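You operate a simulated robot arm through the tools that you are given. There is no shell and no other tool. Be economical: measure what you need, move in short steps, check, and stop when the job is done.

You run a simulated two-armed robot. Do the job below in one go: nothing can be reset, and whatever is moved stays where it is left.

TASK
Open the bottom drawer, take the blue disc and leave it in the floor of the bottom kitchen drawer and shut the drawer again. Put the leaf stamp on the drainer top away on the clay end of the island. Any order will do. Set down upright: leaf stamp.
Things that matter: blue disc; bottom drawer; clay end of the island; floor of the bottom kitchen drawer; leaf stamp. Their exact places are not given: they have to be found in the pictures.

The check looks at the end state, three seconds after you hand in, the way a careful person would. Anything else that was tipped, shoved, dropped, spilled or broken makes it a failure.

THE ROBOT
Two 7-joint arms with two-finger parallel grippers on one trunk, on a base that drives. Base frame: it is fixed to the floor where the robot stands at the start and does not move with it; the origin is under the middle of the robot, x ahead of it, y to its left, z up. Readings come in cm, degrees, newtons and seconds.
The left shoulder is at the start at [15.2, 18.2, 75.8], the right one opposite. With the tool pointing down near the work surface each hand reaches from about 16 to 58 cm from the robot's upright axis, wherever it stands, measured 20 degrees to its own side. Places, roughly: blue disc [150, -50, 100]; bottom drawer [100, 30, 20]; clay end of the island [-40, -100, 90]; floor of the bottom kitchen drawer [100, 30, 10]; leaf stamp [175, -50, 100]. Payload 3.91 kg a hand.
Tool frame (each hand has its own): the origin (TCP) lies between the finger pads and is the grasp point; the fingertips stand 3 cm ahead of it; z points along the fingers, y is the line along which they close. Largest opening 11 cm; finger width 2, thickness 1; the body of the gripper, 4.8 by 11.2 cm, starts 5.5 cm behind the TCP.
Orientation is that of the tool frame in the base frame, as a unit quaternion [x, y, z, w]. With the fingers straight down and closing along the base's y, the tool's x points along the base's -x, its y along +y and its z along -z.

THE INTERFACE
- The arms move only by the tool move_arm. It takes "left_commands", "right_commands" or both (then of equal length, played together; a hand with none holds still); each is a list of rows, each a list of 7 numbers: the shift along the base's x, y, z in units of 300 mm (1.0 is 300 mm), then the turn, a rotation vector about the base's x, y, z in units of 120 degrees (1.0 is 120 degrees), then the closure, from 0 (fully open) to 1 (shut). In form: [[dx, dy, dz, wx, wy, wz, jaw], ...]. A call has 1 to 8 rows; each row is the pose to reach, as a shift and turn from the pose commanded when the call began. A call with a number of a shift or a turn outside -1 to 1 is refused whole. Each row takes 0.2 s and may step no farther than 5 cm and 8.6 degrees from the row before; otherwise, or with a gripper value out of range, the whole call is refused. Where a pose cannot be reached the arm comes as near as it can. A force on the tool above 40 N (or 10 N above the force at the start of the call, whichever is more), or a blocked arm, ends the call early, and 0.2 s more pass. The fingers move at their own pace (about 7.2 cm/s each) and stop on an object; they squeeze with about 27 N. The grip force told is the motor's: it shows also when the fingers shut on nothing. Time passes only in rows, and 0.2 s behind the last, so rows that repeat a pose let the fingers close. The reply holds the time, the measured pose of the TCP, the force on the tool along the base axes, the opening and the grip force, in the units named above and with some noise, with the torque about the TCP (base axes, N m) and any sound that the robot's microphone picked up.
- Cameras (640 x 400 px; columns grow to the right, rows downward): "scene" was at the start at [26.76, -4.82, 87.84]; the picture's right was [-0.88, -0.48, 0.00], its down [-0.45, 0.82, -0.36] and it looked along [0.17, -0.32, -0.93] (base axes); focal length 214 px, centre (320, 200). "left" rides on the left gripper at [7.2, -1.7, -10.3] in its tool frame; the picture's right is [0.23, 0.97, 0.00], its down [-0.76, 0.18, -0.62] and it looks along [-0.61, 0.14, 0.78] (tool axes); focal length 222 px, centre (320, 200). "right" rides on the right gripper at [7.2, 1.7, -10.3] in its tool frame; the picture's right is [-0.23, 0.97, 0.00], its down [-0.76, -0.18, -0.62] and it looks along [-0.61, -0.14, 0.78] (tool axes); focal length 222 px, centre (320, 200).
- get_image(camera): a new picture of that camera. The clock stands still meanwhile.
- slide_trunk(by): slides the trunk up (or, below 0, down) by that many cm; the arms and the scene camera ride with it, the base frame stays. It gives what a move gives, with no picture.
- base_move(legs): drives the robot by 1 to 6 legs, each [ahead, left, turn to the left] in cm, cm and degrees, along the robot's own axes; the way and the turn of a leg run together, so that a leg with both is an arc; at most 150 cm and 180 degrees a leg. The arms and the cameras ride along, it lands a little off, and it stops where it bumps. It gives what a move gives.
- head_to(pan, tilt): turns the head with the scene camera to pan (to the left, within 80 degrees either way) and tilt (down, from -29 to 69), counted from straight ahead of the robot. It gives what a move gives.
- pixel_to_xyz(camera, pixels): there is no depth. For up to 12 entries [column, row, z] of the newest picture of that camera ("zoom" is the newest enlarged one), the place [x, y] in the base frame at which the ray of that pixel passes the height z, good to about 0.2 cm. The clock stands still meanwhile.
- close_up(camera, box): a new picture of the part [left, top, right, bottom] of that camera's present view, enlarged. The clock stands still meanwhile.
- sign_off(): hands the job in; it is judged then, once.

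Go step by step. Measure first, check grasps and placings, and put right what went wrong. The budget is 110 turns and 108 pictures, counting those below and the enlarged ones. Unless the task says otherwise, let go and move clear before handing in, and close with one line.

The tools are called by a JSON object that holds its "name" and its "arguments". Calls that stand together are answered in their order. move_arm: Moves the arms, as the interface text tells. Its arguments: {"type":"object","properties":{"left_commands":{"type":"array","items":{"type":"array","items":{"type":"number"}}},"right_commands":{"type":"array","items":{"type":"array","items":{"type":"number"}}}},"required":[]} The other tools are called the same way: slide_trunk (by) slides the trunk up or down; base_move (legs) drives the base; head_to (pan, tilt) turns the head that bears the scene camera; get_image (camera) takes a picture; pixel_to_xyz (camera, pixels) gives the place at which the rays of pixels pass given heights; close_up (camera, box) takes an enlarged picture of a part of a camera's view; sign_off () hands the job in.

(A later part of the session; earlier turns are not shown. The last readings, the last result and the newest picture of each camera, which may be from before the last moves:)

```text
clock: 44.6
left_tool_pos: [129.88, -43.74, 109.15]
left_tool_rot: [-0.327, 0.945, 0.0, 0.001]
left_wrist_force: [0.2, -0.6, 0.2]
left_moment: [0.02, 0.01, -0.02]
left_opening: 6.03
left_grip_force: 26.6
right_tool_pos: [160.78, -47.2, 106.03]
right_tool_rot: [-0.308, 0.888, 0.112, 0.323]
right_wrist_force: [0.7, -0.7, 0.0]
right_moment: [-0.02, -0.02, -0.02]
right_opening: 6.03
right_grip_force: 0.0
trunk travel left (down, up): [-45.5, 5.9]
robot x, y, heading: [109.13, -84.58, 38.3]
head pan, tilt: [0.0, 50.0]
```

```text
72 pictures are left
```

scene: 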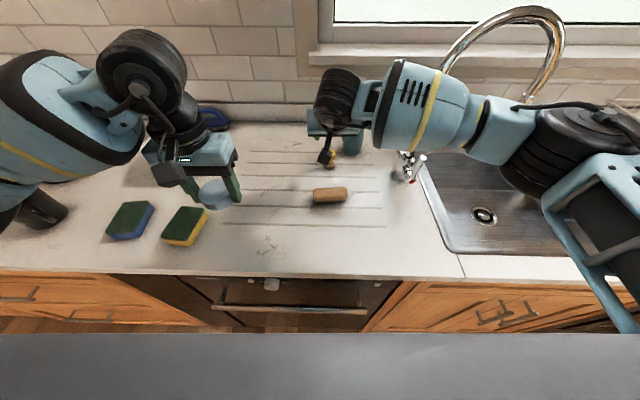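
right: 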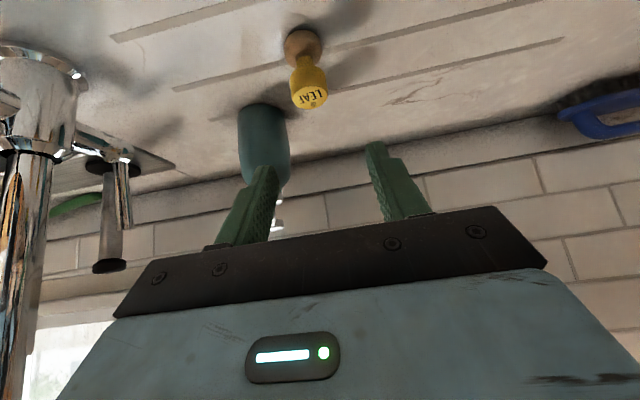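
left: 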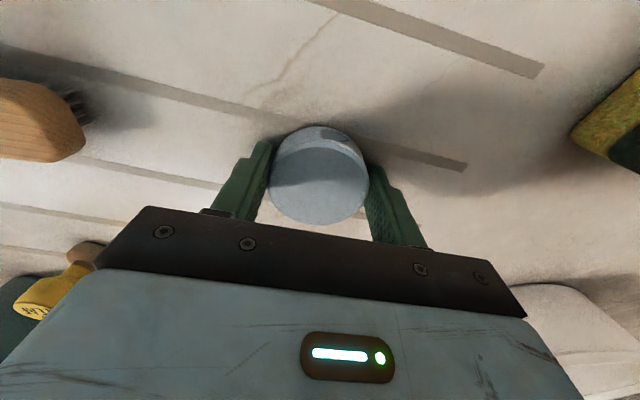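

There is still room. I cover the remaining 4.6 cm and go down to z≈101, then check.

{"name": "move_arm", "arguments": {"right_commands": [[0.124, 0.09, 0, 0, 0, 0, 0.45], [0.124, 0.09, -0.08, 0, 0, 0, 0.45], [0.124, 0.09, -0.16, 0, 0, 0, 0.45], [0.124, 0.09, -0.16, 0, 0, 0, 0.45]]}}

{"name": "get_image", "arguments": {"camera": "scene"}}

{"name": "get_image", "arguments": {"camera": "right"}}

```text
clock: 45.6
left_tool_pos: [129.91, -43.7, 109.1]
left_tool_rot: [-0.327, 0.945, 0.0, -0.001]
left_wrist_force: [-0.7, 1.0, -0.3]
left_moment: [-0.02, 0.0, 0.02]
left_opening: 6.07
left_grip_force: 27.6
right_tool_pos: [164.68, -44.39, 101.11]
right_tool_rot: [-0.309, 0.887, 0.112, 0.323]
right_wrist_force: [-0.1, 0.3, 0.3]
right_moment: [0.01, 0.0, -0.01]
right_opening: 6.03
right_grip_force: 0.0
trunk travel left (down, up): [-45.5, 5.9]
robot x, y, heading: [108.63, -84.01, 38.3]
head pan, tilt: [0.0, 50.0]
```

```text
71 pictures are left
```

scene: 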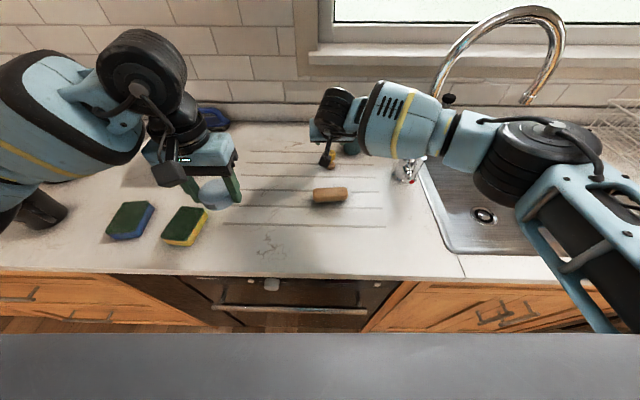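

```text
70 pictures are left
```

right: 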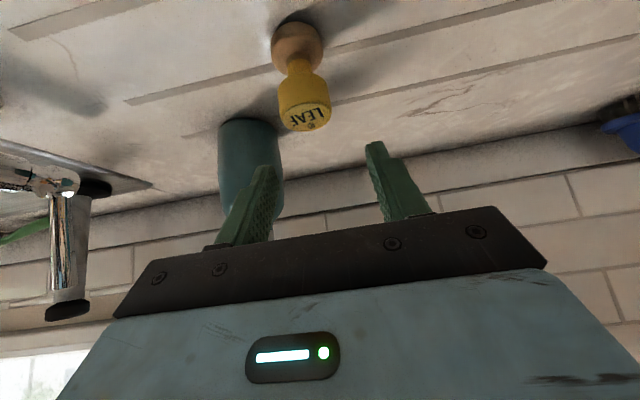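

{"name": "pixel_to_xyz", "arguments": {"camera": "right", "pixels": [[304, 98, 95.8], [305, 118, 97], [297, 47, 91.5]]}}

{"name": "close_up", "arguments": {"camera": "right", "box": [230, 10, 390, 110]}}

```text
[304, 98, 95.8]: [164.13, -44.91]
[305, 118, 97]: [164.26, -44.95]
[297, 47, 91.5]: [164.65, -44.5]
```

```text
4.00 times, centred on (310, 60) of right
```

zoom: 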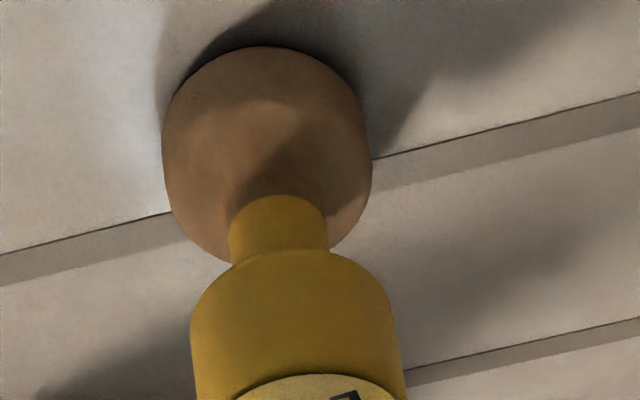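

The stamp lies at ≈(164.35,-44.75). I trim by that, descend to z≈95.8, and close.

{"name": "move_arm", "arguments": {"right_commands": [[-0.01, -0.012, -0.09, 0, 0, 0, 0.45], [-0.01, -0.012, -0.177, 0, 0, 0, 0.45], [-0.01, -0.012, -0.177, 0, 0, 0, 0.45], [-0.01, -0.012, -0.177, 0, 0, 0, 1], [-0.01, -0.012, -0.177, 0, 0, 0, 1], [-0.01, -0.012, -0.177, 0, 0, 0, 1]]}}

{"name": "get_image", "arguments": {"camera": "right"}}

```text
clock: 47.0
left_tool_pos: [130.01, -43.62, 109.05]
left_tool_rot: [-0.327, 0.945, 0.0, 0.0]
left_wrist_force: [0.7, -0.5, -1.9]
left_moment: [0.02, 0.0, 0.03]
left_opening: 6.04
left_grip_force: 27.0
right_tool_pos: [164.37, -44.79, 95.97]
right_tool_rot: [-0.308, 0.888, 0.112, 0.324]
right_wrist_force: [-0.4, -0.1, 0.1]
right_moment: [0.0, -0.02, 0.0]
right_opening: 3.07
right_grip_force: 26.4
trunk travel left (down, up): [-45.5, 5.9]
robot x, y, heading: [108.93, -84.07, 38.3]
head pan, tilt: [0.0, 50.0]
```

```text
68 pictures are left
```

right: 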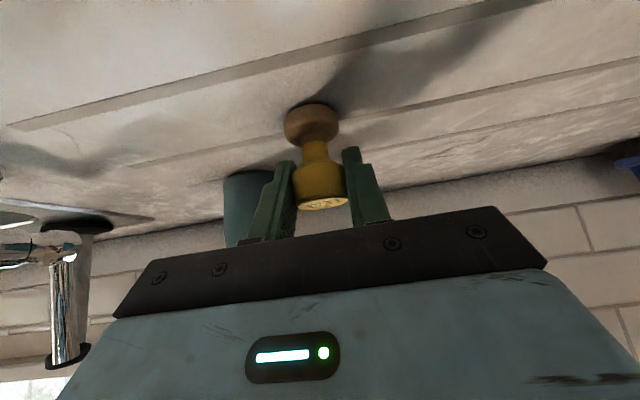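

Stamp held (opening 3.07; its bottom is 5.4 below the TCP). I lift straight up 12 cm and draw back.

{"name": "move_arm", "arguments": {"right_commands": [[0, 0, 0.11, 0, 0, 0, 1], [0, 0, 0.22, 0, 0, 0, 1], [0, 0, 0.33, 0, 0, 0, 1], [0, 0, 0.42, 0, 0, 0, 1], [-0.118, -0.0926, 0.42, 0, 0, 0, 1], [-0.236, -0.185, 0.42, 0, 0, 0, 1], [-0.354, -0.278, 0.42, 0, 0, 0, 1], [-0.472, -0.37, 0.42, 0, 0, 0, 1]]}}

{"name": "get_image", "arguments": {"camera": "right"}}

{"name": "get_image", "arguments": {"camera": "scene"}}

```text
clock: 48.8
left_tool_pos: [129.93, -43.77, 109.04]
left_tool_rot: [-0.326, 0.945, 0.0, -0.001]
left_wrist_force: [-0.6, -0.1, -0.8]
left_moment: [-0.02, 0.02, -0.02]
left_opening: 6.08
left_grip_force: 27.2
right_tool_pos: [150.38, -55.98, 108.4]
right_tool_rot: [-0.307, 0.888, 0.111, 0.324]
right_wrist_force: [0.4, -0.3, -1.0]
right_moment: [0.01, -0.01, -0.02]
right_opening: 3.06
right_grip_force: 27.0
trunk travel left (down, up): [-45.5, 5.9]
robot x, y, heading: [109.16, -84.58, 38.3]
head pan, tilt: [0.0, 50.0]
```

```text
67 pictures are left
```

right: 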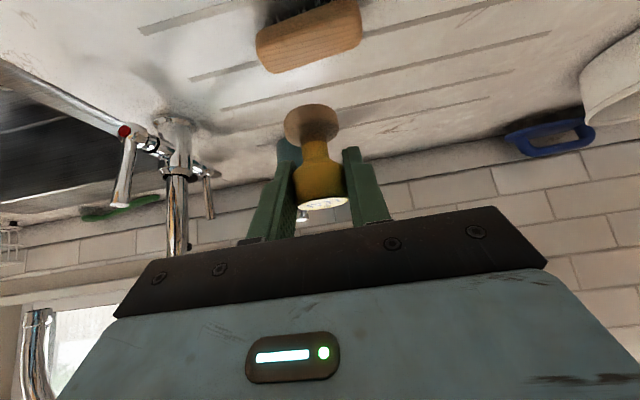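

```text
66 pictures are left
```

scene: 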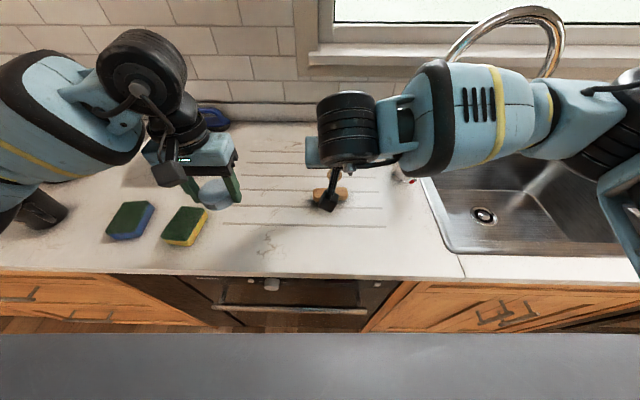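

Both items are held. I back away 33 cm from the counter, then turn left 90° to look down the aisle toward the clay end.

{"name": "base_move", "arguments": {"legs": [[-33, 0, 0], [0, 0, 90]]}}

{"name": "head_to", "arguments": {"pan": 35, "tilt": 20}}

{"name": "get_image", "arguments": {"camera": "scene"}}

```text
clock: 54.8
left_tool_pos: [42.16, -83.65, 109.06]
left_tool_rot: [0.898, -0.44, 0.0, 0.0]
left_wrist_force: [-0.4, -0.6, -0.7]
left_moment: [0.01, 0.0, 0.0]
left_opening: 6.08
left_grip_force: 26.9
right_tool_pos: [54.59, -63.34, 108.33]
right_tool_rot: [0.844, -0.414, -0.307, -0.152]
right_wrist_force: [-0.3, -0.2, -0.4]
right_moment: [0.0, 0.02, 0.02]
right_opening: 3.07
right_grip_force: 27.0
trunk travel left (down, up): [-45.5, 5.9]
robot x, y, heading: [82.72, -104.94, 127.9]
head pan, tilt: [0.0, 50.0]
```

```text
clock: 55.8
left_tool_pos: [42.21, -83.51, 109.09]
left_tool_rot: [0.898, -0.44, 0.0, 0.0]
left_wrist_force: [-0.2, -0.9, -1.4]
left_moment: [0.04, -0.01, 0.03]
left_opening: 6.06
left_grip_force: 27.0
right_tool_pos: [54.55, -63.22, 108.33]
right_tool_rot: [0.843, -0.414, -0.307, -0.152]
right_wrist_force: [0.3, -0.3, 1.5]
right_moment: [0.0, 0.02, -0.02]
right_opening: 3.08
right_grip_force: 27.1
trunk travel left (down, up): [-45.5, 5.9]
robot x, y, heading: [83.17, -104.95, 127.8]
head pan, tilt: [35.0, 20.0]
```

```text
65 pictures are left
```

scene: 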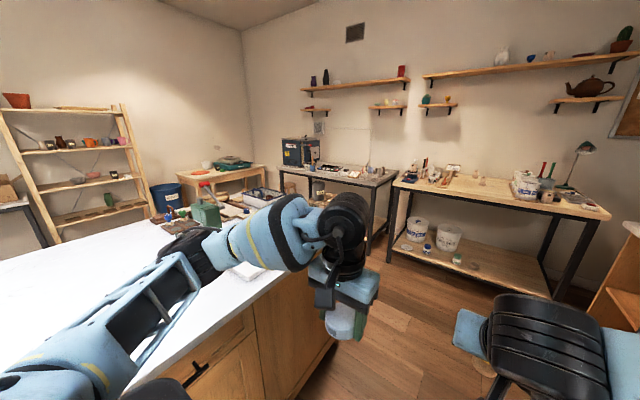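

The island is on the left with its clay end ahead (green press at (205,212), tray at (262,197)). I measure island edge and corner positions.

{"name": "pixel_to_xyz", "arguments": {"camera": "scene", "pixels": [[250, 305, 90.6], [150, 371, 90.6], [205, 228, 90.6], [242, 275, 90.6], [262, 200, 90.6], [60, 245, 90.6]]}}

{"name": "close_up", "arguments": {"camera": "scene", "box": [130, 170, 330, 295]}}

```text
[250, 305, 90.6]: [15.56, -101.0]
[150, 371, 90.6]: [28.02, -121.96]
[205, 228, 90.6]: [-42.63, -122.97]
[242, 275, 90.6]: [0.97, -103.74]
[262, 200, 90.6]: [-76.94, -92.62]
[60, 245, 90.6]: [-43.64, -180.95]
```

```text
3.20 times, centred on (230, 232) of scene
```

zoom: 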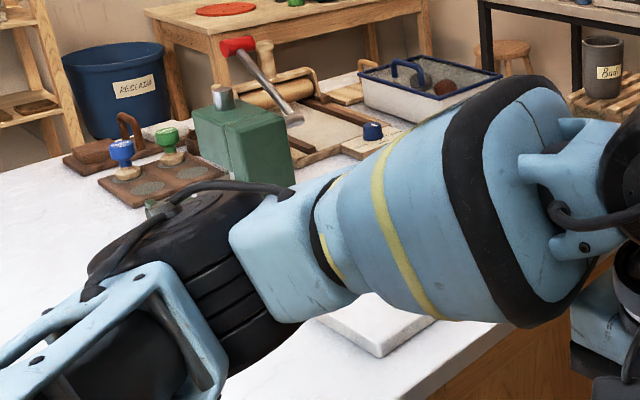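

Island edge is at about 51 cm to the left of the aisle centre line, so the aisle is free. I drive 78 cm along it, then look left at the clay end.

{"name": "base_move", "arguments": {"legs": [[78, 0, 0.4]]}}

{"name": "head_to", "arguments": {"pan": 80, "tilt": 30}}

{"name": "get_image", "arguments": {"camera": "scene"}}

```text
clock: 60.0
left_tool_pos: [-5.93, -21.77, 109.0]
left_tool_rot: [0.898, -0.439, -0.001, 0.0]
left_wrist_force: [0.1, -0.9, -1.0]
left_moment: [-0.01, -0.01, 0.02]
left_opening: 6.05
left_grip_force: 27.2
right_tool_pos: [6.17, -1.41, 108.26]
right_tool_rot: [0.844, -0.412, -0.307, -0.151]
right_wrist_force: [0.3, 0.0, -0.5]
right_moment: [-0.01, -0.01, -0.03]
right_opening: 3.08
right_grip_force: 27.3
trunk travel left (down, up): [-45.5, 5.9]
robot x, y, heading: [34.21, -42.77, 127.9]
head pan, tilt: [35.0, 20.0]
```

```text
clock: 61.2
left_tool_pos: [-6.0, -21.62, 108.94]
left_tool_rot: [0.899, -0.438, 0.0, 0.0]
left_wrist_force: [-0.6, -0.1, -0.9]
left_moment: [0.0, -0.05, 0.01]
left_opening: 6.06
left_grip_force: 27.2
right_tool_pos: [6.11, -1.26, 108.36]
right_tool_rot: [0.844, -0.413, -0.307, -0.152]
right_wrist_force: [-0.1, 0.4, -1.6]
right_moment: [0.04, -0.02, -0.01]
right_opening: 3.07
right_grip_force: 26.7
trunk travel left (down, up): [-45.5, 5.9]
robot x, y, heading: [34.53, -42.87, 127.8]
head pan, tilt: [80.0, 30.0]
```

```text
63 pictures are left
```

scene: 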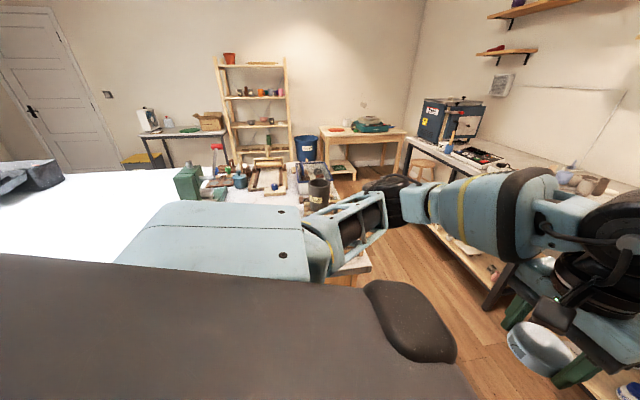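

The left arm blocks the view; I turn 90° left to face the island, the hands staying short of its edge.

{"name": "base_move", "arguments": {"legs": [[0, 0, 90]]}}

{"name": "head_to", "arguments": {"pan": 0, "tilt": 30}}

{"name": "get_image", "arguments": {"camera": "scene"}}

```text
clock: 65.3
left_tool_pos: [12.7, -83.11, 109.06]
left_tool_rot: [0.949, 0.316, 0.0, 0.0]
left_wrist_force: [-0.6, -0.5, -1.4]
left_moment: [0.01, -0.02, 0.0]
left_opening: 6.07
left_grip_force: 26.9
right_tool_pos: [-7.48, -70.5, 108.31]
right_tool_rot: [0.891, 0.298, -0.324, 0.108]
right_wrist_force: [0.1, 0.0, -1.5]
right_moment: [-0.02, -0.01, -0.06]
right_opening: 3.06
right_grip_force: 27.3
trunk travel left (down, up): [-45.5, 5.9]
robot x, y, heading: [34.55, -42.95, -143.5]
head pan, tilt: [80.0, 30.0]
```

```text
clock: 66.9
left_tool_pos: [12.6, -83.14, 108.92]
left_tool_rot: [0.949, 0.316, -0.001, 0.0]
left_wrist_force: [-0.4, -0.1, -0.5]
left_moment: [0.0, -0.03, 0.02]
left_opening: 6.06
left_grip_force: 27.8
right_tool_pos: [-7.63, -70.43, 108.33]
right_tool_rot: [0.892, 0.297, -0.325, 0.107]
right_wrist_force: [-0.8, 0.3, 0.1]
right_moment: [0.0, 0.0, -0.03]
right_opening: 3.05
right_grip_force: 26.8
trunk travel left (down, up): [-45.5, 5.9]
robot x, y, heading: [34.46, -42.94, -143.1]
head pan, tilt: [0.0, 30.0]
```

```text
62 pictures are left
```

scene: 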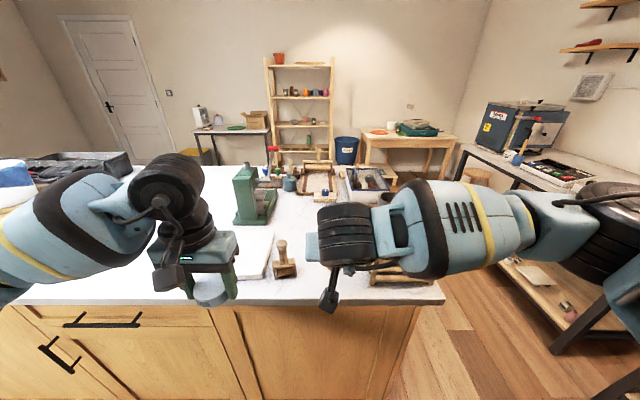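

The roller stamp is at (283,262), white slab at (240,255), press at (250,205); the rack and red stamp are hidden behind the right arm. I zoom in on this part and use the right camera.

{"name": "close_up", "arguments": {"camera": "scene", "box": [210, 150, 450, 310]}}

{"name": "get_image", "arguments": {"camera": "right"}}

{"name": "pixel_to_xyz", "arguments": {"camera": "scene", "pixels": [[445, 303, 90.6], [200, 304, 90.6], [283, 272, 90.6], [265, 278, 90.6], [390, 282, 90.6], [320, 280, 90.6], [250, 222, 90.6], [310, 195, 90.6]]}}

```text
2.50 times, centred on (330, 230) of scene
```

zoom: 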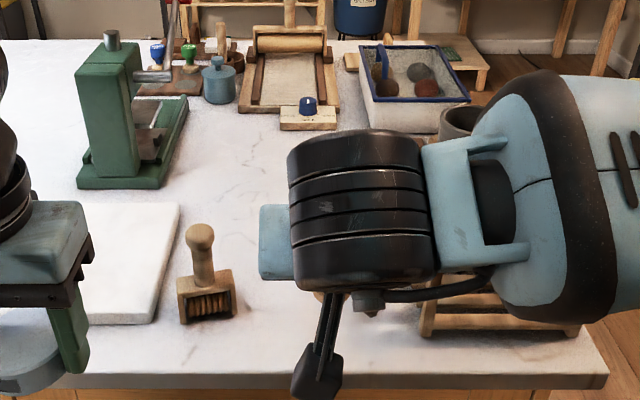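

```text
60 pictures are left
```

right: 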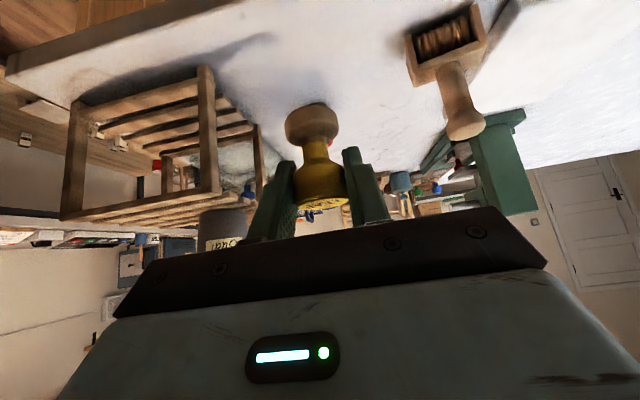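

```text
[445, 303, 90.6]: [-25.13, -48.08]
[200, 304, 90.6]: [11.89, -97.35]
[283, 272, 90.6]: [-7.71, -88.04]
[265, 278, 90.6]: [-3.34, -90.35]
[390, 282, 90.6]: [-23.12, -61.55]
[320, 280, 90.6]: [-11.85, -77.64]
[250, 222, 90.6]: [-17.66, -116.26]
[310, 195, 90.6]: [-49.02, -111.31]
```

The spot between the roller stamp, press and red stamp looks free (zoom (240,190)). I measure it and its neighbours.

{"name": "pixel_to_xyz", "arguments": {"camera": "zoom", "pixels": [[240, 190, 90.6], [320, 300, 90.6], [180, 205, 90.6], [158, 320, 90.6], [190, 100, 90.6], [160, 185, 90.6], [235, 318, 90.6], [425, 335, 90.6], [220, 230, 90.6]]}}

```text
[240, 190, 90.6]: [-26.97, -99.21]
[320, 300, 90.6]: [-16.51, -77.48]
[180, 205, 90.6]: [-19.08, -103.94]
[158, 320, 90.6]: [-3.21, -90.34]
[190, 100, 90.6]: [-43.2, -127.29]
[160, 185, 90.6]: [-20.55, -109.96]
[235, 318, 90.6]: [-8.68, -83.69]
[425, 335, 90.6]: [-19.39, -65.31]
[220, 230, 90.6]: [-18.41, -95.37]
```

Target spot chosen: about (-29.8,-91.5), clear of red stamp (n-side ~19 cm nearer), roller and slab. I drive 20 cm ahead with a small squaring turn.

{"name": "base_move", "arguments": {"legs": [[0, 0, 1.4], [20, 0, 0]]}}

{"name": "get_image", "arguments": {"camera": "scene"}}

{"name": "get_image", "arguments": {"camera": "right"}}

```text
clock: 68.8
left_tool_pos: [-1.91, -95.85, 109.05]
left_tool_rot: [0.945, 0.328, 0.0, 0.0]
left_wrist_force: [-0.2, -0.1, -0.9]
left_moment: [0.02, -0.02, 0.02]
left_opening: 6.06
left_grip_force: 26.8
right_tool_pos: [-22.4, -83.79, 108.28]
right_tool_rot: [0.888, 0.308, -0.323, 0.112]
right_wrist_force: [-0.2, -0.3, -0.1]
right_moment: [0.02, 0.0, 0.01]
right_opening: 3.05
right_grip_force: 27.2
trunk travel left (down, up): [-45.5, 5.9]
robot x, y, heading: [19.06, -55.06, -141.5]
head pan, tilt: [0.0, 30.0]
```

```text
59 pictures are left
```

scene: 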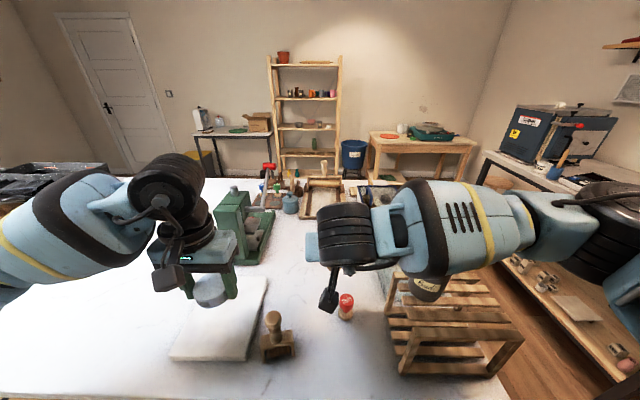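

```text
58 pictures are left
```

right: 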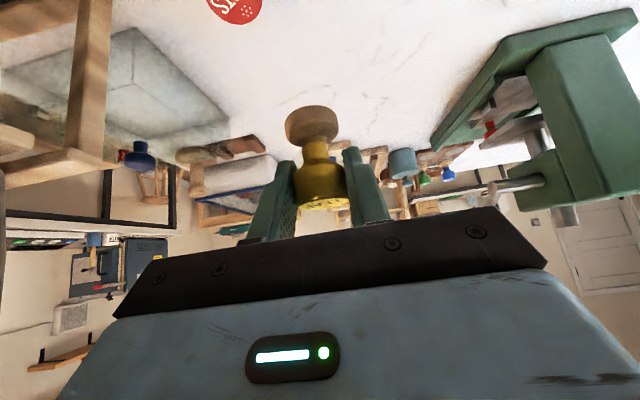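

The flower pot on the rack is right under the right forearm (428,290), risking contact. I raise the trunk to its limit first and look again.

{"name": "slide_trunk", "arguments": {"by": 5.8}}

{"name": "close_up", "arguments": {"camera": "scene", "box": [310, 200, 550, 360]}}

{"name": "pixel_to_xyz", "arguments": {"camera": "zoom", "pixels": [[320, 230, 104], [320, 230, 118], [320, 120, 118], [95, 270, 97]]}}

```text
clock: 69.8
left_tool_pos: [-1.84, -95.84, 114.64]
left_tool_rot: [0.945, 0.328, 0.002, -0.001]
left_wrist_force: [-0.7, -0.1, -0.9]
left_moment: [-0.02, 0.01, 0.03]
left_opening: 6.05
left_grip_force: 27.3
right_tool_pos: [-22.35, -83.77, 113.92]
right_tool_rot: [0.888, 0.308, -0.322, 0.111]
right_wrist_force: [-0.9, -1.1, -0.1]
right_moment: [0.0, 0.01, 0.05]
right_opening: 3.05
right_grip_force: 27.1
trunk travel left (down, up): [-51.3, 0.1]
robot x, y, heading: [19.12, -54.94, -141.5]
head pan, tilt: [0.0, 30.0]
```

```text
2.50 times, centred on (430, 280) of scene
```

zoom: 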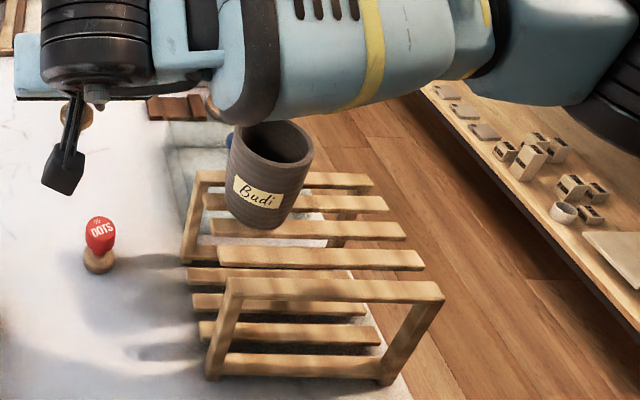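

```text
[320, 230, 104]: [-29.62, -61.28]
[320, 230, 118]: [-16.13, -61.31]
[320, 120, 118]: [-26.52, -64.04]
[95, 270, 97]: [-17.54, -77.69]
```

The pot still stands properly. I locate it and check its height.

{"name": "pixel_to_xyz", "arguments": {"camera": "zoom", "pixels": [[258, 212, 102], [258, 212, 105], [275, 150, 110], [275, 150, 114], [275, 150, 118], [330, 292, 102], [330, 292, 105], [215, 375, 90.6], [390, 380, 90.6]]}}

```text
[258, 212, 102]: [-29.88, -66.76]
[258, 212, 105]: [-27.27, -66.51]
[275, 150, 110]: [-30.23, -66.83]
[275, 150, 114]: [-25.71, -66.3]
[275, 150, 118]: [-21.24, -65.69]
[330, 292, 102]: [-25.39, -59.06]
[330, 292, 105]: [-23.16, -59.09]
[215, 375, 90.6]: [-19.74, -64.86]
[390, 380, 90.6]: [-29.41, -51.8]
```

The pot rim is at z≈111 near (-29,-66.7), so reaching deep would push the forearm into it. I choose a nearer free spot ≈(-16.3,-70.7), between red stamp and rack and ~6 cm in from the edge; first back off 15 cm and lower the trunk.

{"name": "base_move", "arguments": {"legs": [[-15, 0, 0]]}}

{"name": "slide_trunk", "arguments": {"by": -6}}

{"name": "get_image", "arguments": {"camera": "scene"}}

{"name": "get_image", "arguments": {"camera": "right"}}

```text
clock: 71.2
left_tool_pos: [9.86, -86.62, 114.85]
left_tool_rot: [0.945, 0.327, 0.001, 0.0]
left_wrist_force: [-0.6, -0.1, -1.5]
left_moment: [-0.02, 0.0, -0.02]
left_opening: 6.06
left_grip_force: 27.4
right_tool_pos: [-10.73, -74.4, 114.2]
right_tool_rot: [0.888, 0.309, -0.323, 0.112]
right_wrist_force: [0.1, -0.4, -1.2]
right_moment: [-0.01, -0.01, 0.0]
right_opening: 3.06
right_grip_force: 27.3
trunk travel left (down, up): [-51.3, 0.1]
robot x, y, heading: [30.91, -45.67, -141.7]
head pan, tilt: [0.0, 30.0]
```

```text
clock: 72.2
left_tool_pos: [9.92, -86.58, 108.91]
left_tool_rot: [0.945, 0.326, 0.0, 0.0]
left_wrist_force: [0.0, 0.5, -0.6]
left_moment: [0.01, 0.01, -0.01]
left_opening: 6.06
left_grip_force: 26.8
right_tool_pos: [-10.51, -74.39, 108.29]
right_tool_rot: [0.888, 0.307, -0.324, 0.112]
right_wrist_force: [0.3, -0.8, -0.1]
right_moment: [-0.02, 0.01, -0.01]
right_opening: 3.05
right_grip_force: 27.2
trunk travel left (down, up): [-45.3, 6.1]
robot x, y, heading: [31.12, -46.21, -141.9]
head pan, tilt: [0.0, 30.0]
```

```text
56 pictures are left
```

scene: 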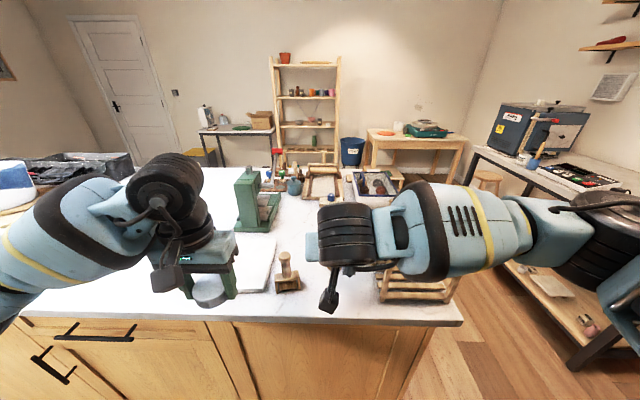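

```text
55 pictures are left
```

right: 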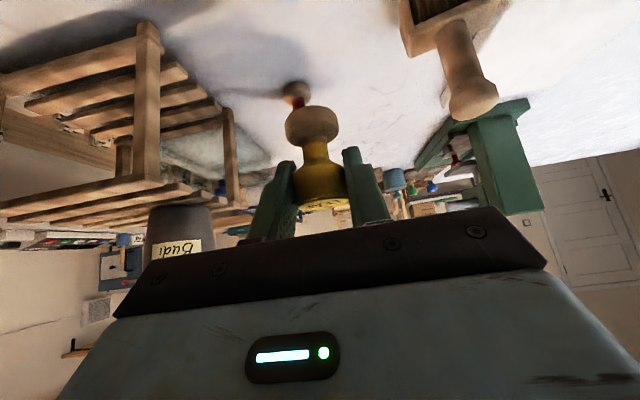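

I check the island height with the right camera: rack leg foot at (147,24) and red stamp base at (296,86).

{"name": "pixel_to_xyz", "arguments": {"camera": "right", "pixels": [[147, 24, 90.6], [147, 24, 88.6], [147, 24, 92.6], [296, 86, 90.6], [296, 86, 92.6], [160, 182, 103]]}}

{"name": "pixel_to_xyz", "arguments": {"camera": "scene", "pixels": [[380, 301, 90.6], [380, 301, 92.6], [465, 320, 90.6], [320, 320, 90.6]]}}

```text
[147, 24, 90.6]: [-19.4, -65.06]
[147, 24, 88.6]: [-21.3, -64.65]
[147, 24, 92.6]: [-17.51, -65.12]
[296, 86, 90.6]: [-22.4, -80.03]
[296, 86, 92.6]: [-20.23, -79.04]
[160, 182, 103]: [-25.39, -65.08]
```

```text
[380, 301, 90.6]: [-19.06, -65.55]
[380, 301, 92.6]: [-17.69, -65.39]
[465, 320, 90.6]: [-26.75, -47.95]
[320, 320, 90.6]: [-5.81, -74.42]
```

Island top agrees with z≈90.6. I move the stamp over (-16.1,-71.8) and down to TCP z≈98, then check.

{"name": "move_arm", "arguments": {"right_commands": [[-0.094, 0.043, 0, 0, 0, 0, 1], [-0.187, 0.087, 0, 0, 0, 0, 1], [-0.187, 0.087, -0.12, 0, 0, 0, 1], [-0.187, 0.087, -0.24, 0, 0, 0, 1], [-0.187, 0.087, -0.34, 0, 0, 0, 1], [-0.187, 0.087, -0.34, 0, 0, 0, 1]]}}

{"name": "get_image", "arguments": {"camera": "right"}}

{"name": "get_image", "arguments": {"camera": "scene"}}

```text
clock: 73.6
left_tool_pos: [9.96, -86.59, 108.76]
left_tool_rot: [0.945, 0.328, 0.0, 0.0]
left_wrist_force: [0.0, -0.3, -1.0]
left_moment: [0.01, 0.0, -0.01]
left_opening: 6.05
left_grip_force: 26.9
right_tool_pos: [-16.15, -71.87, 97.88]
right_tool_rot: [0.888, 0.308, -0.323, 0.111]
right_wrist_force: [0.0, 0.5, -0.9]
right_moment: [-0.02, -0.03, -0.03]
right_opening: 3.06
right_grip_force: 26.8
trunk travel left (down, up): [-45.3, 6.1]
robot x, y, heading: [30.5, -45.63, -142.1]
head pan, tilt: [0.0, 30.0]
```

```text
54 pictures are left
```

right: 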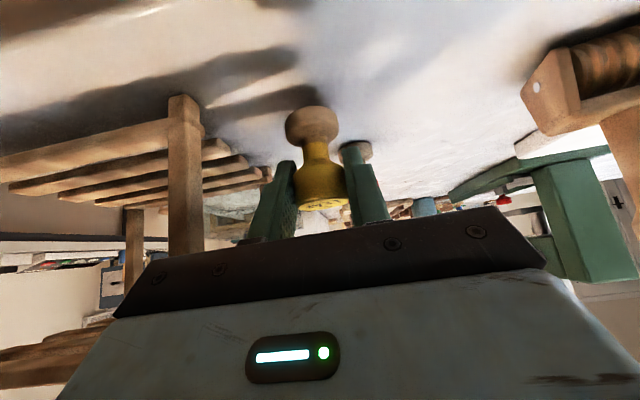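

```text
53 pictures are left
```

scene: 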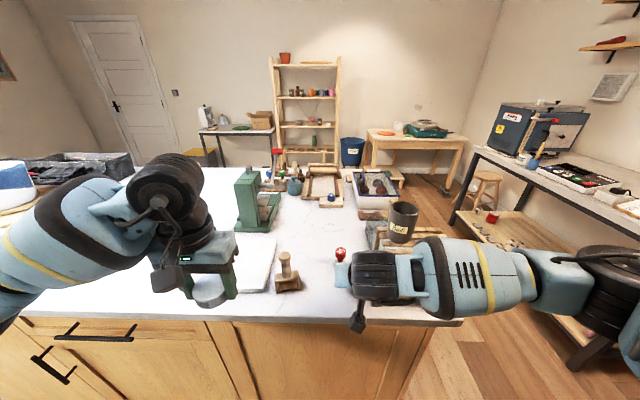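

The stamp hangs just above the top, clear of the rack leg and red stamp. I lower it slowly to TCP z≈96.0.

{"name": "move_arm", "arguments": {"right_commands": [[0, 0, -0.03, 0, 0, 0, 1], [0, 0, -0.05, 0, 0, 0, 1], [0, 0, -0.061, 0, 0, 0, 1], [0, 0, -0.061, 0, 0, 0, 1]]}}

{"name": "get_image", "arguments": {"camera": "right"}}

```text
clock: 74.6
left_tool_pos: [10.02, -86.38, 108.94]
left_tool_rot: [0.945, 0.327, -0.001, 0.0]
left_wrist_force: [0.3, -0.4, -1.6]
left_moment: [-0.03, -0.02, 0.01]
left_opening: 6.01
left_grip_force: 26.8
right_tool_pos: [-16.24, -71.93, 96.65]
right_tool_rot: [0.886, 0.305, -0.329, 0.113]
right_wrist_force: [-2.9, -0.3, 27.9]
right_moment: [-0.06, 0.16, -0.15]
right_opening: 3.13
right_grip_force: 27.1
trunk travel left (down, up): [-45.3, 6.1]
robot x, y, heading: [30.71, -45.64, -141.9]
head pan, tilt: [0.0, 30.0]
```

```text
52 pictures are left
```

right: 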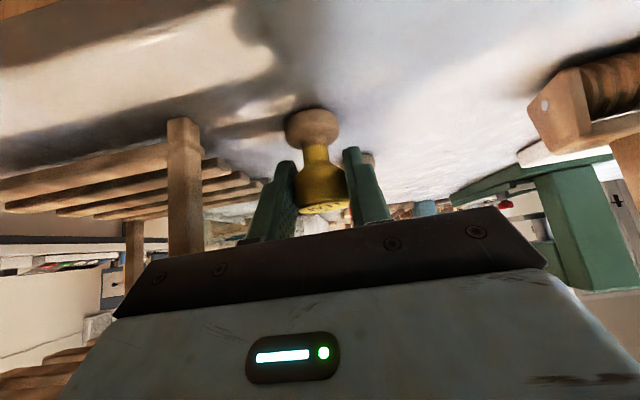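

Contact (28 N) at z 96.65: the stamp stands on the top. I unload by 0.5 cm of command and open the fingers to ~5.5 cm.

{"name": "move_arm", "arguments": {"right_commands": [[0, 0, 0.017, 0, 0, 0, 1], [0, 0, 0.017, 0, 0, 0, 0.75], [0, 0, 0.017, 0, 0, 0, 0.5], [0, 0, 0.017, 0, 0, 0, 0.5], [0, 0, 0.017, 0, 0, 0, 0.5]]}}

{"name": "get_image", "arguments": {"camera": "right"}}

```text
clock: 75.8
left_tool_pos: [9.9, -86.53, 108.86]
left_tool_rot: [0.945, 0.328, 0.0, 0.0]
left_wrist_force: [-0.2, 0.7, -1.4]
left_moment: [0.01, -0.02, 0.02]
left_opening: 6.03
left_grip_force: 27.4
right_tool_pos: [-15.99, -71.88, 96.68]
right_tool_rot: [0.888, 0.308, -0.323, 0.112]
right_wrist_force: [0.0, 0.5, 0.2]
right_moment: [0.01, -0.04, 0.01]
right_opening: 5.47
right_grip_force: 0.0
trunk travel left (down, up): [-45.3, 6.1]
robot x, y, heading: [30.84, -45.76, -141.9]
head pan, tilt: [0.0, 30.0]
```

```text
51 pictures are left
```

right: 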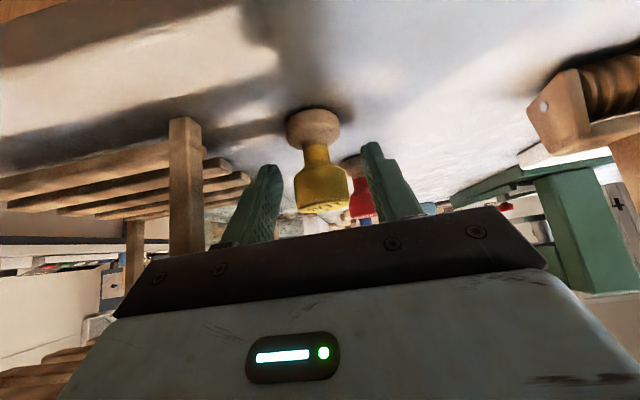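

The stamp stands free between the open fingers. I raise the right hand straight up 12 cm and check that it is upright.

{"name": "move_arm", "arguments": {"right_commands": [[0, 0, 0.06, 0, 0, 0, 0.5], [0, 0, 0.16, 0, 0, 0, 0.5], [0, 0, 0.28, 0, 0, 0, 0.5], [0, 0, 0.4, 0, 0, 0, 0.5]]}}

{"name": "get_image", "arguments": {"camera": "right"}}

{"name": "base_move", "arguments": {"legs": [[-8, 0, 0]]}}

{"name": "close_up", "arguments": {"camera": "scene", "box": [250, 200, 490, 360]}}

```text
clock: 76.8
left_tool_pos: [9.93, -86.47, 108.73]
left_tool_rot: [0.945, 0.327, 0.0, 0.0]
left_wrist_force: [-0.2, 0.1, -1.1]
left_moment: [0.01, 0.03, -0.04]
left_opening: 6.04
left_grip_force: 27.2
right_tool_pos: [-16.19, -71.84, 108.79]
right_tool_rot: [0.888, 0.308, -0.323, 0.111]
right_wrist_force: [0.2, 0.4, 0.1]
right_moment: [-0.02, 0.0, 0.02]
right_opening: 5.53
right_grip_force: 0.2
trunk travel left (down, up): [-45.3, 6.1]
robot x, y, heading: [31.17, -45.69, -141.9]
head pan, tilt: [0.0, 30.0]
```

```text
50 pictures are left
```

right: 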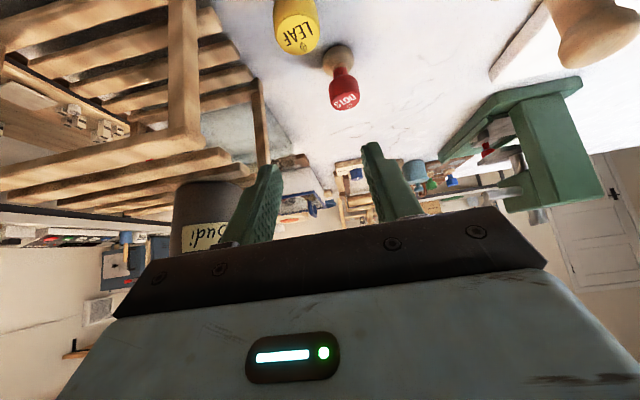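

```text
clock: 77.8
left_tool_pos: [16.07, -81.65, 108.89]
left_tool_rot: [0.945, 0.327, 0.0, 0.0]
left_wrist_force: [0.0, 0.6, -0.9]
left_moment: [-0.02, 0.0, 0.0]
left_opening: 6.05
left_grip_force: 27.2
right_tool_pos: [-10.09, -66.98, 108.77]
right_tool_rot: [0.888, 0.307, -0.324, 0.111]
right_wrist_force: [0.0, 0.0, 1.4]
right_moment: [0.01, -0.01, 0.0]
right_opening: 5.48
right_grip_force: 0.0
trunk travel left (down, up): [-45.3, 6.1]
robot x, y, heading: [37.27, -41.11, -141.9]
head pan, tilt: [0.0, 30.0]
```

```text
2.50 times, centred on (370, 280) of scene
```

zoom: 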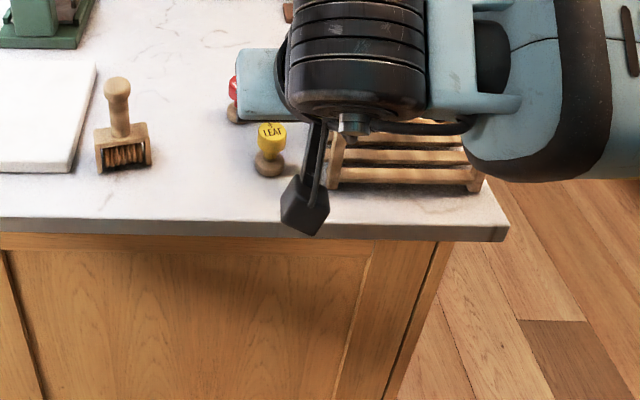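

The LEAF stamp stands upright at zoom (270,150), everything around untouched. I back up a bit more and turn around to face the drawers.

{"name": "base_move", "arguments": {"legs": [[-4, 0, 0], [0, 0, 90], [0, 0, 90]]}}

{"name": "head_to", "arguments": {"pan": 10, "tilt": 45}}

{"name": "get_image", "arguments": {"camera": "scene"}}

```text
clock: 86.3
left_tool_pos: [61.81, 1.85, 108.84]
left_tool_rot: [-0.322, 0.947, 0.0, 0.0]
left_wrist_force: [-0.3, 0.3, 0.2]
left_moment: [0.0, 0.03, 0.04]
left_opening: 6.03
left_grip_force: 27.3
right_tool_pos: [87.69, -12.93, 108.75]
right_tool_rot: [-0.302, 0.89, 0.109, 0.324]
right_wrist_force: [-0.3, -0.4, 0.0]
right_moment: [-0.01, 0.01, 0.03]
right_opening: 5.47
right_grip_force: 0.1
trunk travel left (down, up): [-45.3, 6.1]
robot x, y, heading: [40.39, -38.52, 37.8]
head pan, tilt: [0.0, 30.0]
```

```text
clock: 87.1
left_tool_pos: [61.75, 1.93, 108.86]
left_tool_rot: [-0.322, 0.947, 0.0, 0.0]
left_wrist_force: [-0.2, 0.4, -0.8]
left_moment: [0.01, 0.04, -0.01]
left_opening: 6.07
left_grip_force: 27.9
right_tool_pos: [87.75, -12.96, 108.66]
right_tool_rot: [-0.302, 0.89, 0.11, 0.324]
right_wrist_force: [1.0, -0.2, -0.8]
right_moment: [0.0, 0.0, 0.01]
right_opening: 5.5
right_grip_force: 0.0
trunk travel left (down, up): [-45.3, 6.1]
robot x, y, heading: [40.12, -38.26, 37.5]
head pan, tilt: [10.0, 45.0]
```

```text
48 pictures are left
```

scene: 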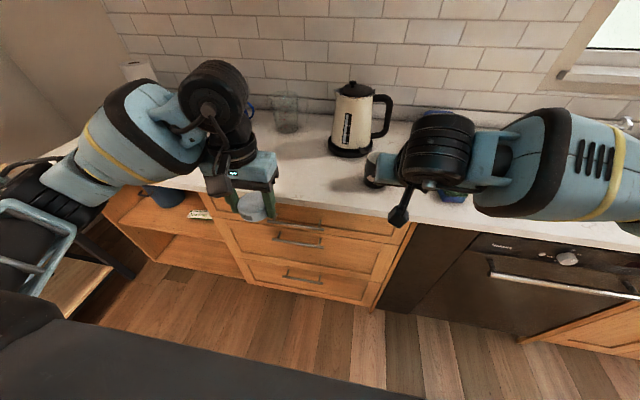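

The bottom drawer handle is at (303,276), drawer unit from col 225 to 405. I intersect its ray with several heights to find where it meets the front plane.

{"name": "pixel_to_xyz", "arguments": {"camera": "scene", "pixels": [[303, 277, 35], [303, 277, 25], [303, 277, 15], [298, 241, 60], [298, 241, 50], [245, 257, 35], [390, 272, 35], [250, 287, 10], [372, 308, 10], [372, 308, 0]]}}

{"name": "close_up", "arguments": {"camera": "scene", "box": [210, 200, 420, 320]}}

```text
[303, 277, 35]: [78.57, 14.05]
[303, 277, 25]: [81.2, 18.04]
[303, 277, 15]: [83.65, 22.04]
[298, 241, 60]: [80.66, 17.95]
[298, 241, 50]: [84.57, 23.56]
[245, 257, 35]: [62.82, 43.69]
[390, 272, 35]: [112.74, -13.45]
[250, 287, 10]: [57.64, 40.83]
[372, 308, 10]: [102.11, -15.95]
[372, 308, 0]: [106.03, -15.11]
```

```text
3.05 times, centred on (315, 260) of scene
```

zoom: 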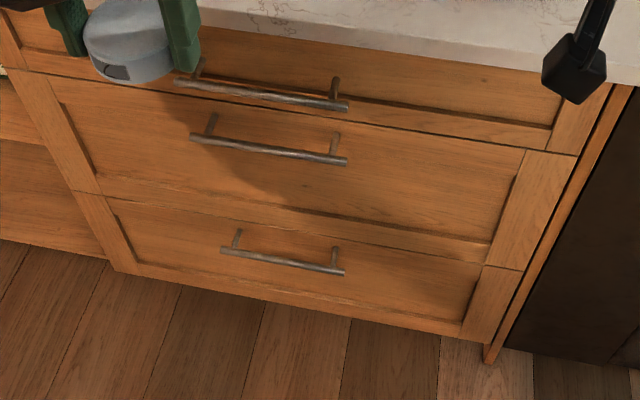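

The handle ray alone is ambiguous, so I need a second viewpoint: I back up 12 cm and lower the trunk 30 cm to look at the drawer from lower down.

{"name": "base_move", "arguments": {"legs": [[-14, 0, 0.7]]}}

{"name": "slide_trunk", "arguments": {"by": -38}}

{"name": "head_to", "arguments": {"pan": 10, "tilt": 40}}

{"name": "get_image", "arguments": {"camera": "scene"}}

```text
clock: 88.5
left_tool_pos: [50.32, -6.37, 108.92]
left_tool_rot: [-0.329, 0.944, 0.0, 0.0]
left_wrist_force: [0.5, 0.1, -1.7]
left_moment: [0.03, -0.02, -0.02]
left_opening: 6.04
left_grip_force: 27.3
right_tool_pos: [76.45, -20.91, 108.68]
right_tool_rot: [-0.308, 0.888, 0.112, 0.324]
right_wrist_force: [-0.2, 0.6, -0.8]
right_moment: [-0.02, 0.01, 0.01]
right_opening: 5.49
right_grip_force: 0.1
trunk travel left (down, up): [-45.3, 6.1]
robot x, y, heading: [29.23, -46.64, 38.1]
head pan, tilt: [10.0, 45.0]
```

```text
clock: 92.1
left_tool_pos: [50.3, -6.38, 70.73]
left_tool_rot: [-0.329, 0.944, 0.0, 0.001]
left_wrist_force: [0.2, 0.1, -0.9]
left_moment: [0.03, -0.01, 0.01]
left_opening: 6.03
left_grip_force: 26.8
right_tool_pos: [76.43, -21.07, 70.8]
right_tool_rot: [-0.308, 0.888, 0.112, 0.323]
right_wrist_force: [0.7, -0.1, 0.4]
right_moment: [0.0, -0.03, 0.0]
right_opening: 5.5
right_grip_force: 0.0
trunk travel left (down, up): [-7.3, 44.1]
robot x, y, heading: [29.15, -46.45, 38.2]
head pan, tilt: [10.0, 45.0]
```

```text
clock: 92.8
left_tool_pos: [50.34, -6.28, 70.7]
left_tool_rot: [-0.328, 0.945, 0.001, 0.0]
left_wrist_force: [-0.2, -1.2, -1.3]
left_moment: [0.03, -0.02, 0.0]
left_opening: 6.04
left_grip_force: 26.7
right_tool_pos: [76.46, -20.96, 70.76]
right_tool_rot: [-0.307, 0.888, 0.111, 0.323]
right_wrist_force: [-0.3, -0.3, -0.7]
right_moment: [-0.01, 0.02, -0.01]
right_opening: 5.53
right_grip_force: 0.0
trunk travel left (down, up): [-7.3, 44.1]
robot x, y, heading: [29.48, -47.22, 38.4]
head pan, tilt: [10.0, 40.0]
```

```text
46 pictures are left
```

scene: 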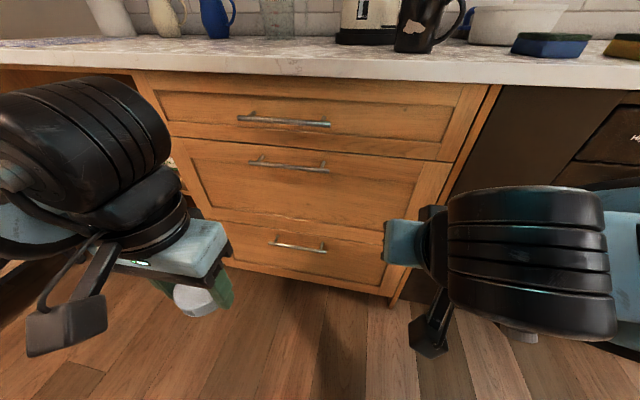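

{"name": "pixel_to_xyz", "arguments": {"camera": "scene", "pixels": [[298, 246, 35], [298, 246, 25], [298, 246, 15], [288, 166, 60], [288, 166, 50], [270, 241, 25], [325, 249, 25], [240, 268, 10], [382, 297, 10], [300, 76, 87], [300, 76, 90.6]]}}

{"name": "close_up", "arguments": {"camera": "scene", "box": [190, 160, 430, 310]}}

```text
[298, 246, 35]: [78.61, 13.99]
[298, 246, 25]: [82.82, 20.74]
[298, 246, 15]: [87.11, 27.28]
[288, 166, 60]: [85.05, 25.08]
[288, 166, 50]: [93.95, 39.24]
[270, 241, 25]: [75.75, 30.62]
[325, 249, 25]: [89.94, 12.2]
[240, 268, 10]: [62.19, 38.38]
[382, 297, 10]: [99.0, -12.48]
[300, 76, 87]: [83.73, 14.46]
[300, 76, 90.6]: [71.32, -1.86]
```

```text
2.67 times, centred on (310, 235) of scene
```

zoom: 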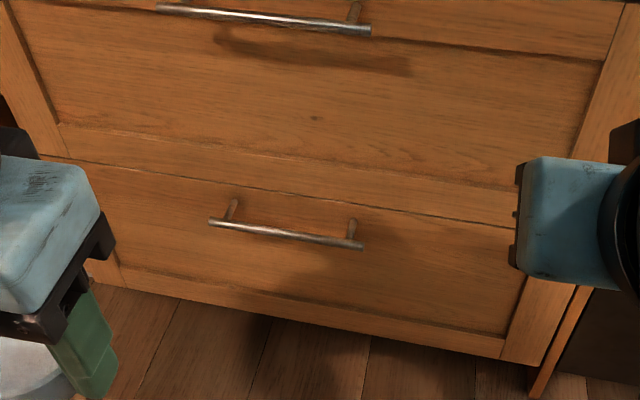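

The two views agree at z=35: handle centre ≈(78.6,14.0,35), length ≈20, bar about 3 cm off the front. I shift 27 cm left so the right hand faces the handle, and lower the trunk by 7.

{"name": "base_move", "arguments": {"legs": [[0, 27, 0]]}}

{"name": "slide_trunk", "arguments": {"by": -7}}

{"name": "move_arm", "arguments": {"right_commands": [[0, 0, 0, 0.0337, 0.0265, -0.0511, 0.3], [0, 0, 0, 0.0674, 0.053, -0.1022, 0.3], [0, 0, 0, 0.1011, 0.0795, -0.1533, 0.3], [0, 0, 0, 0.1348, 0.106, -0.2044, 0.3], [0, 0, 0, 0.1685, 0.1325, -0.2555, 0.3], [0, 0, 0, 0.2022, 0.159, -0.3066, 0.3], [0, 0, 0, 0.2359, 0.1855, -0.3577, 0.3], [0, 0, 0, 0.2696, 0.212, -0.4088, 0.3]]}}

{"name": "get_image", "arguments": {"camera": "scene"}}

```text
clock: 95.8
left_tool_pos: [33.39, 15.25, 70.71]
left_tool_rot: [-0.328, 0.945, 0.0, 0.0]
left_wrist_force: [0.0, -0.6, 0.0]
left_moment: [-0.03, 0.03, 0.02]
left_opening: 6.04
left_grip_force: 27.2
right_tool_pos: [59.49, 0.8, 70.64]
right_tool_rot: [-0.308, 0.888, 0.111, 0.323]
right_wrist_force: [-0.9, 0.2, 0.5]
right_moment: [-0.01, -0.02, 0.01]
right_opening: 5.51
right_grip_force: 0.2
trunk travel left (down, up): [-7.3, 44.1]
robot x, y, heading: [12.57, -25.54, 38.4]
head pan, tilt: [10.0, 40.0]
```

```text
clock: 96.9
left_tool_pos: [33.47, 15.19, 63.8]
left_tool_rot: [-0.328, 0.945, 0.0, 0.0]
left_wrist_force: [-0.6, -0.5, -0.2]
left_moment: [0.01, 0.03, 0.0]
left_opening: 6.05
left_grip_force: 26.8
right_tool_pos: [59.46, 0.53, 63.76]
right_tool_rot: [-0.307, 0.888, 0.111, 0.324]
right_wrist_force: [-0.5, -0.2, 0.7]
right_moment: [-0.01, 0.0, 0.01]
right_opening: 5.5
right_grip_force: 0.2
trunk travel left (down, up): [-0.3, 51.1]
robot x, y, heading: [12.02, -25.55, 38.4]
head pan, tilt: [10.0, 40.0]
```

```text
clock: 98.7
left_tool_pos: [33.34, 15.28, 63.77]
left_tool_rot: [-0.328, 0.945, 0.001, 0.0]
left_wrist_force: [0.7, -0.3, -1.6]
left_moment: [0.01, 0.01, 0.01]
left_opening: 6.04
left_grip_force: 27.1
right_tool_pos: [59.55, 0.71, 63.81]
right_tool_rot: [0.21, 0.916, 0.266, 0.215]
right_wrist_force: [0.3, 0.4, -0.5]
right_moment: [-0.02, 0.0, 0.0]
right_opening: 7.71
right_grip_force: 0.0
trunk travel left (down, up): [-0.3, 51.1]
robot x, y, heading: [12.35, -25.55, 38.5]
head pan, tilt: [10.0, 40.0]
```

```text
44 pictures are left
```

scene: 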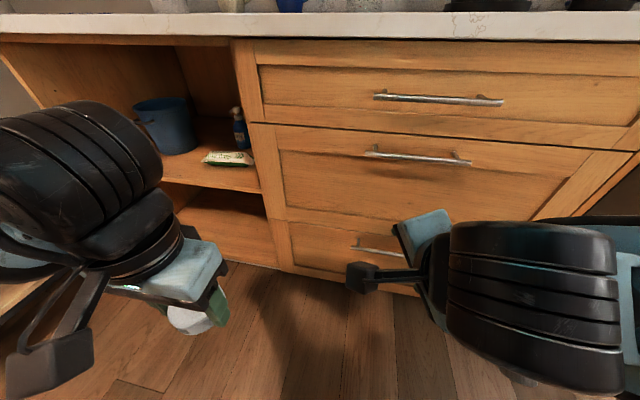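

The roll goes well. I finish the roll (26°), then tilt to 20° below horizontal while lowering toward handle height, still ~20 cm short of the drawer.

{"name": "move_arm", "arguments": {"right_commands": [[0, 0, -0.13, 0.0274, 0.0216, -0.0415, 0.3], [0, 0, -0.26, 0.0547, 0.0431, -0.083, 0.3], [0, 0, -0.39, 0.0821, 0.0647, -0.1245, 0.3], [0, 0, -0.52, 0.1094, 0.0862, -0.166, 0.3]]}}

{"name": "move_arm", "arguments": {"right_commands": [[0, 0, -0.08, 0.0386, -0.0492, 0, 0.3], [0, 0, -0.16, 0.0771, -0.0984, 0, 0.3], [0, 0, -0.24, 0.1157, -0.1476, 0, 0.3], [0, 0, -0.32, 0.1543, -0.1968, 0, 0.3]]}}

{"name": "get_image", "arguments": {"camera": "scene"}}

{"name": "get_image", "arguments": {"camera": "right"}}

```text
clock: 99.7
left_tool_pos: [33.39, 15.32, 63.79]
left_tool_rot: [-0.328, 0.945, -0.001, 0.0]
left_wrist_force: [-0.9, 0.0, -0.9]
left_moment: [-0.01, -0.02, 0.01]
left_opening: 6.04
left_grip_force: 26.9
right_tool_pos: [59.55, 0.65, 48.08]
right_tool_rot: [0.411, 0.845, 0.309, 0.149]
right_wrist_force: [-0.2, 0.5, -0.4]
right_moment: [0.04, 0.02, -0.02]
right_opening: 7.71
right_grip_force: 0.0
trunk travel left (down, up): [-0.3, 51.1]
robot x, y, heading: [12.41, -25.13, 38.2]
head pan, tilt: [10.0, 40.0]
```

```text
clock: 100.7
left_tool_pos: [33.5, 15.26, 63.87]
left_tool_rot: [-0.328, 0.945, 0.0, 0.001]
left_wrist_force: [0.4, -0.6, -0.1]
left_moment: [0.01, 0.03, 0.0]
left_opening: 6.03
left_grip_force: 26.7
right_tool_pos: [57.51, 2.84, 40.83]
right_tool_rot: [0.36, 0.737, 0.513, 0.253]
right_wrist_force: [0.5, -0.6, 0.0]
right_moment: [0.0, 0.0, 0.0]
right_opening: 7.75
right_grip_force: 0.2
right hand out of reach, approached as far as the arm can: row 4
trunk travel left (down, up): [-0.3, 51.1]
robot x, y, heading: [12.33, -25.4, 38.3]
head pan, tilt: [10.0, 40.0]
```

```text
43 pictures are left
```

scene: 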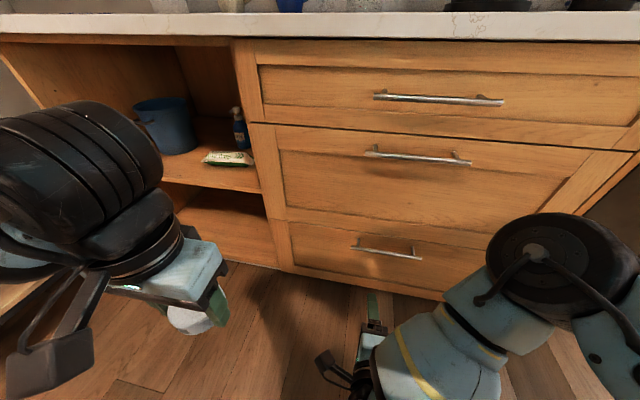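

```text
42 pictures are left
```

right: 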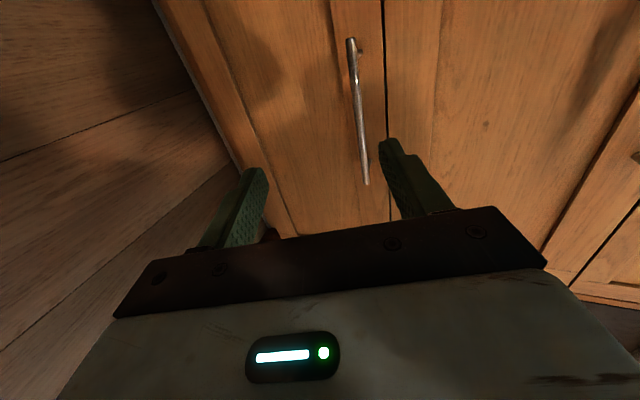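

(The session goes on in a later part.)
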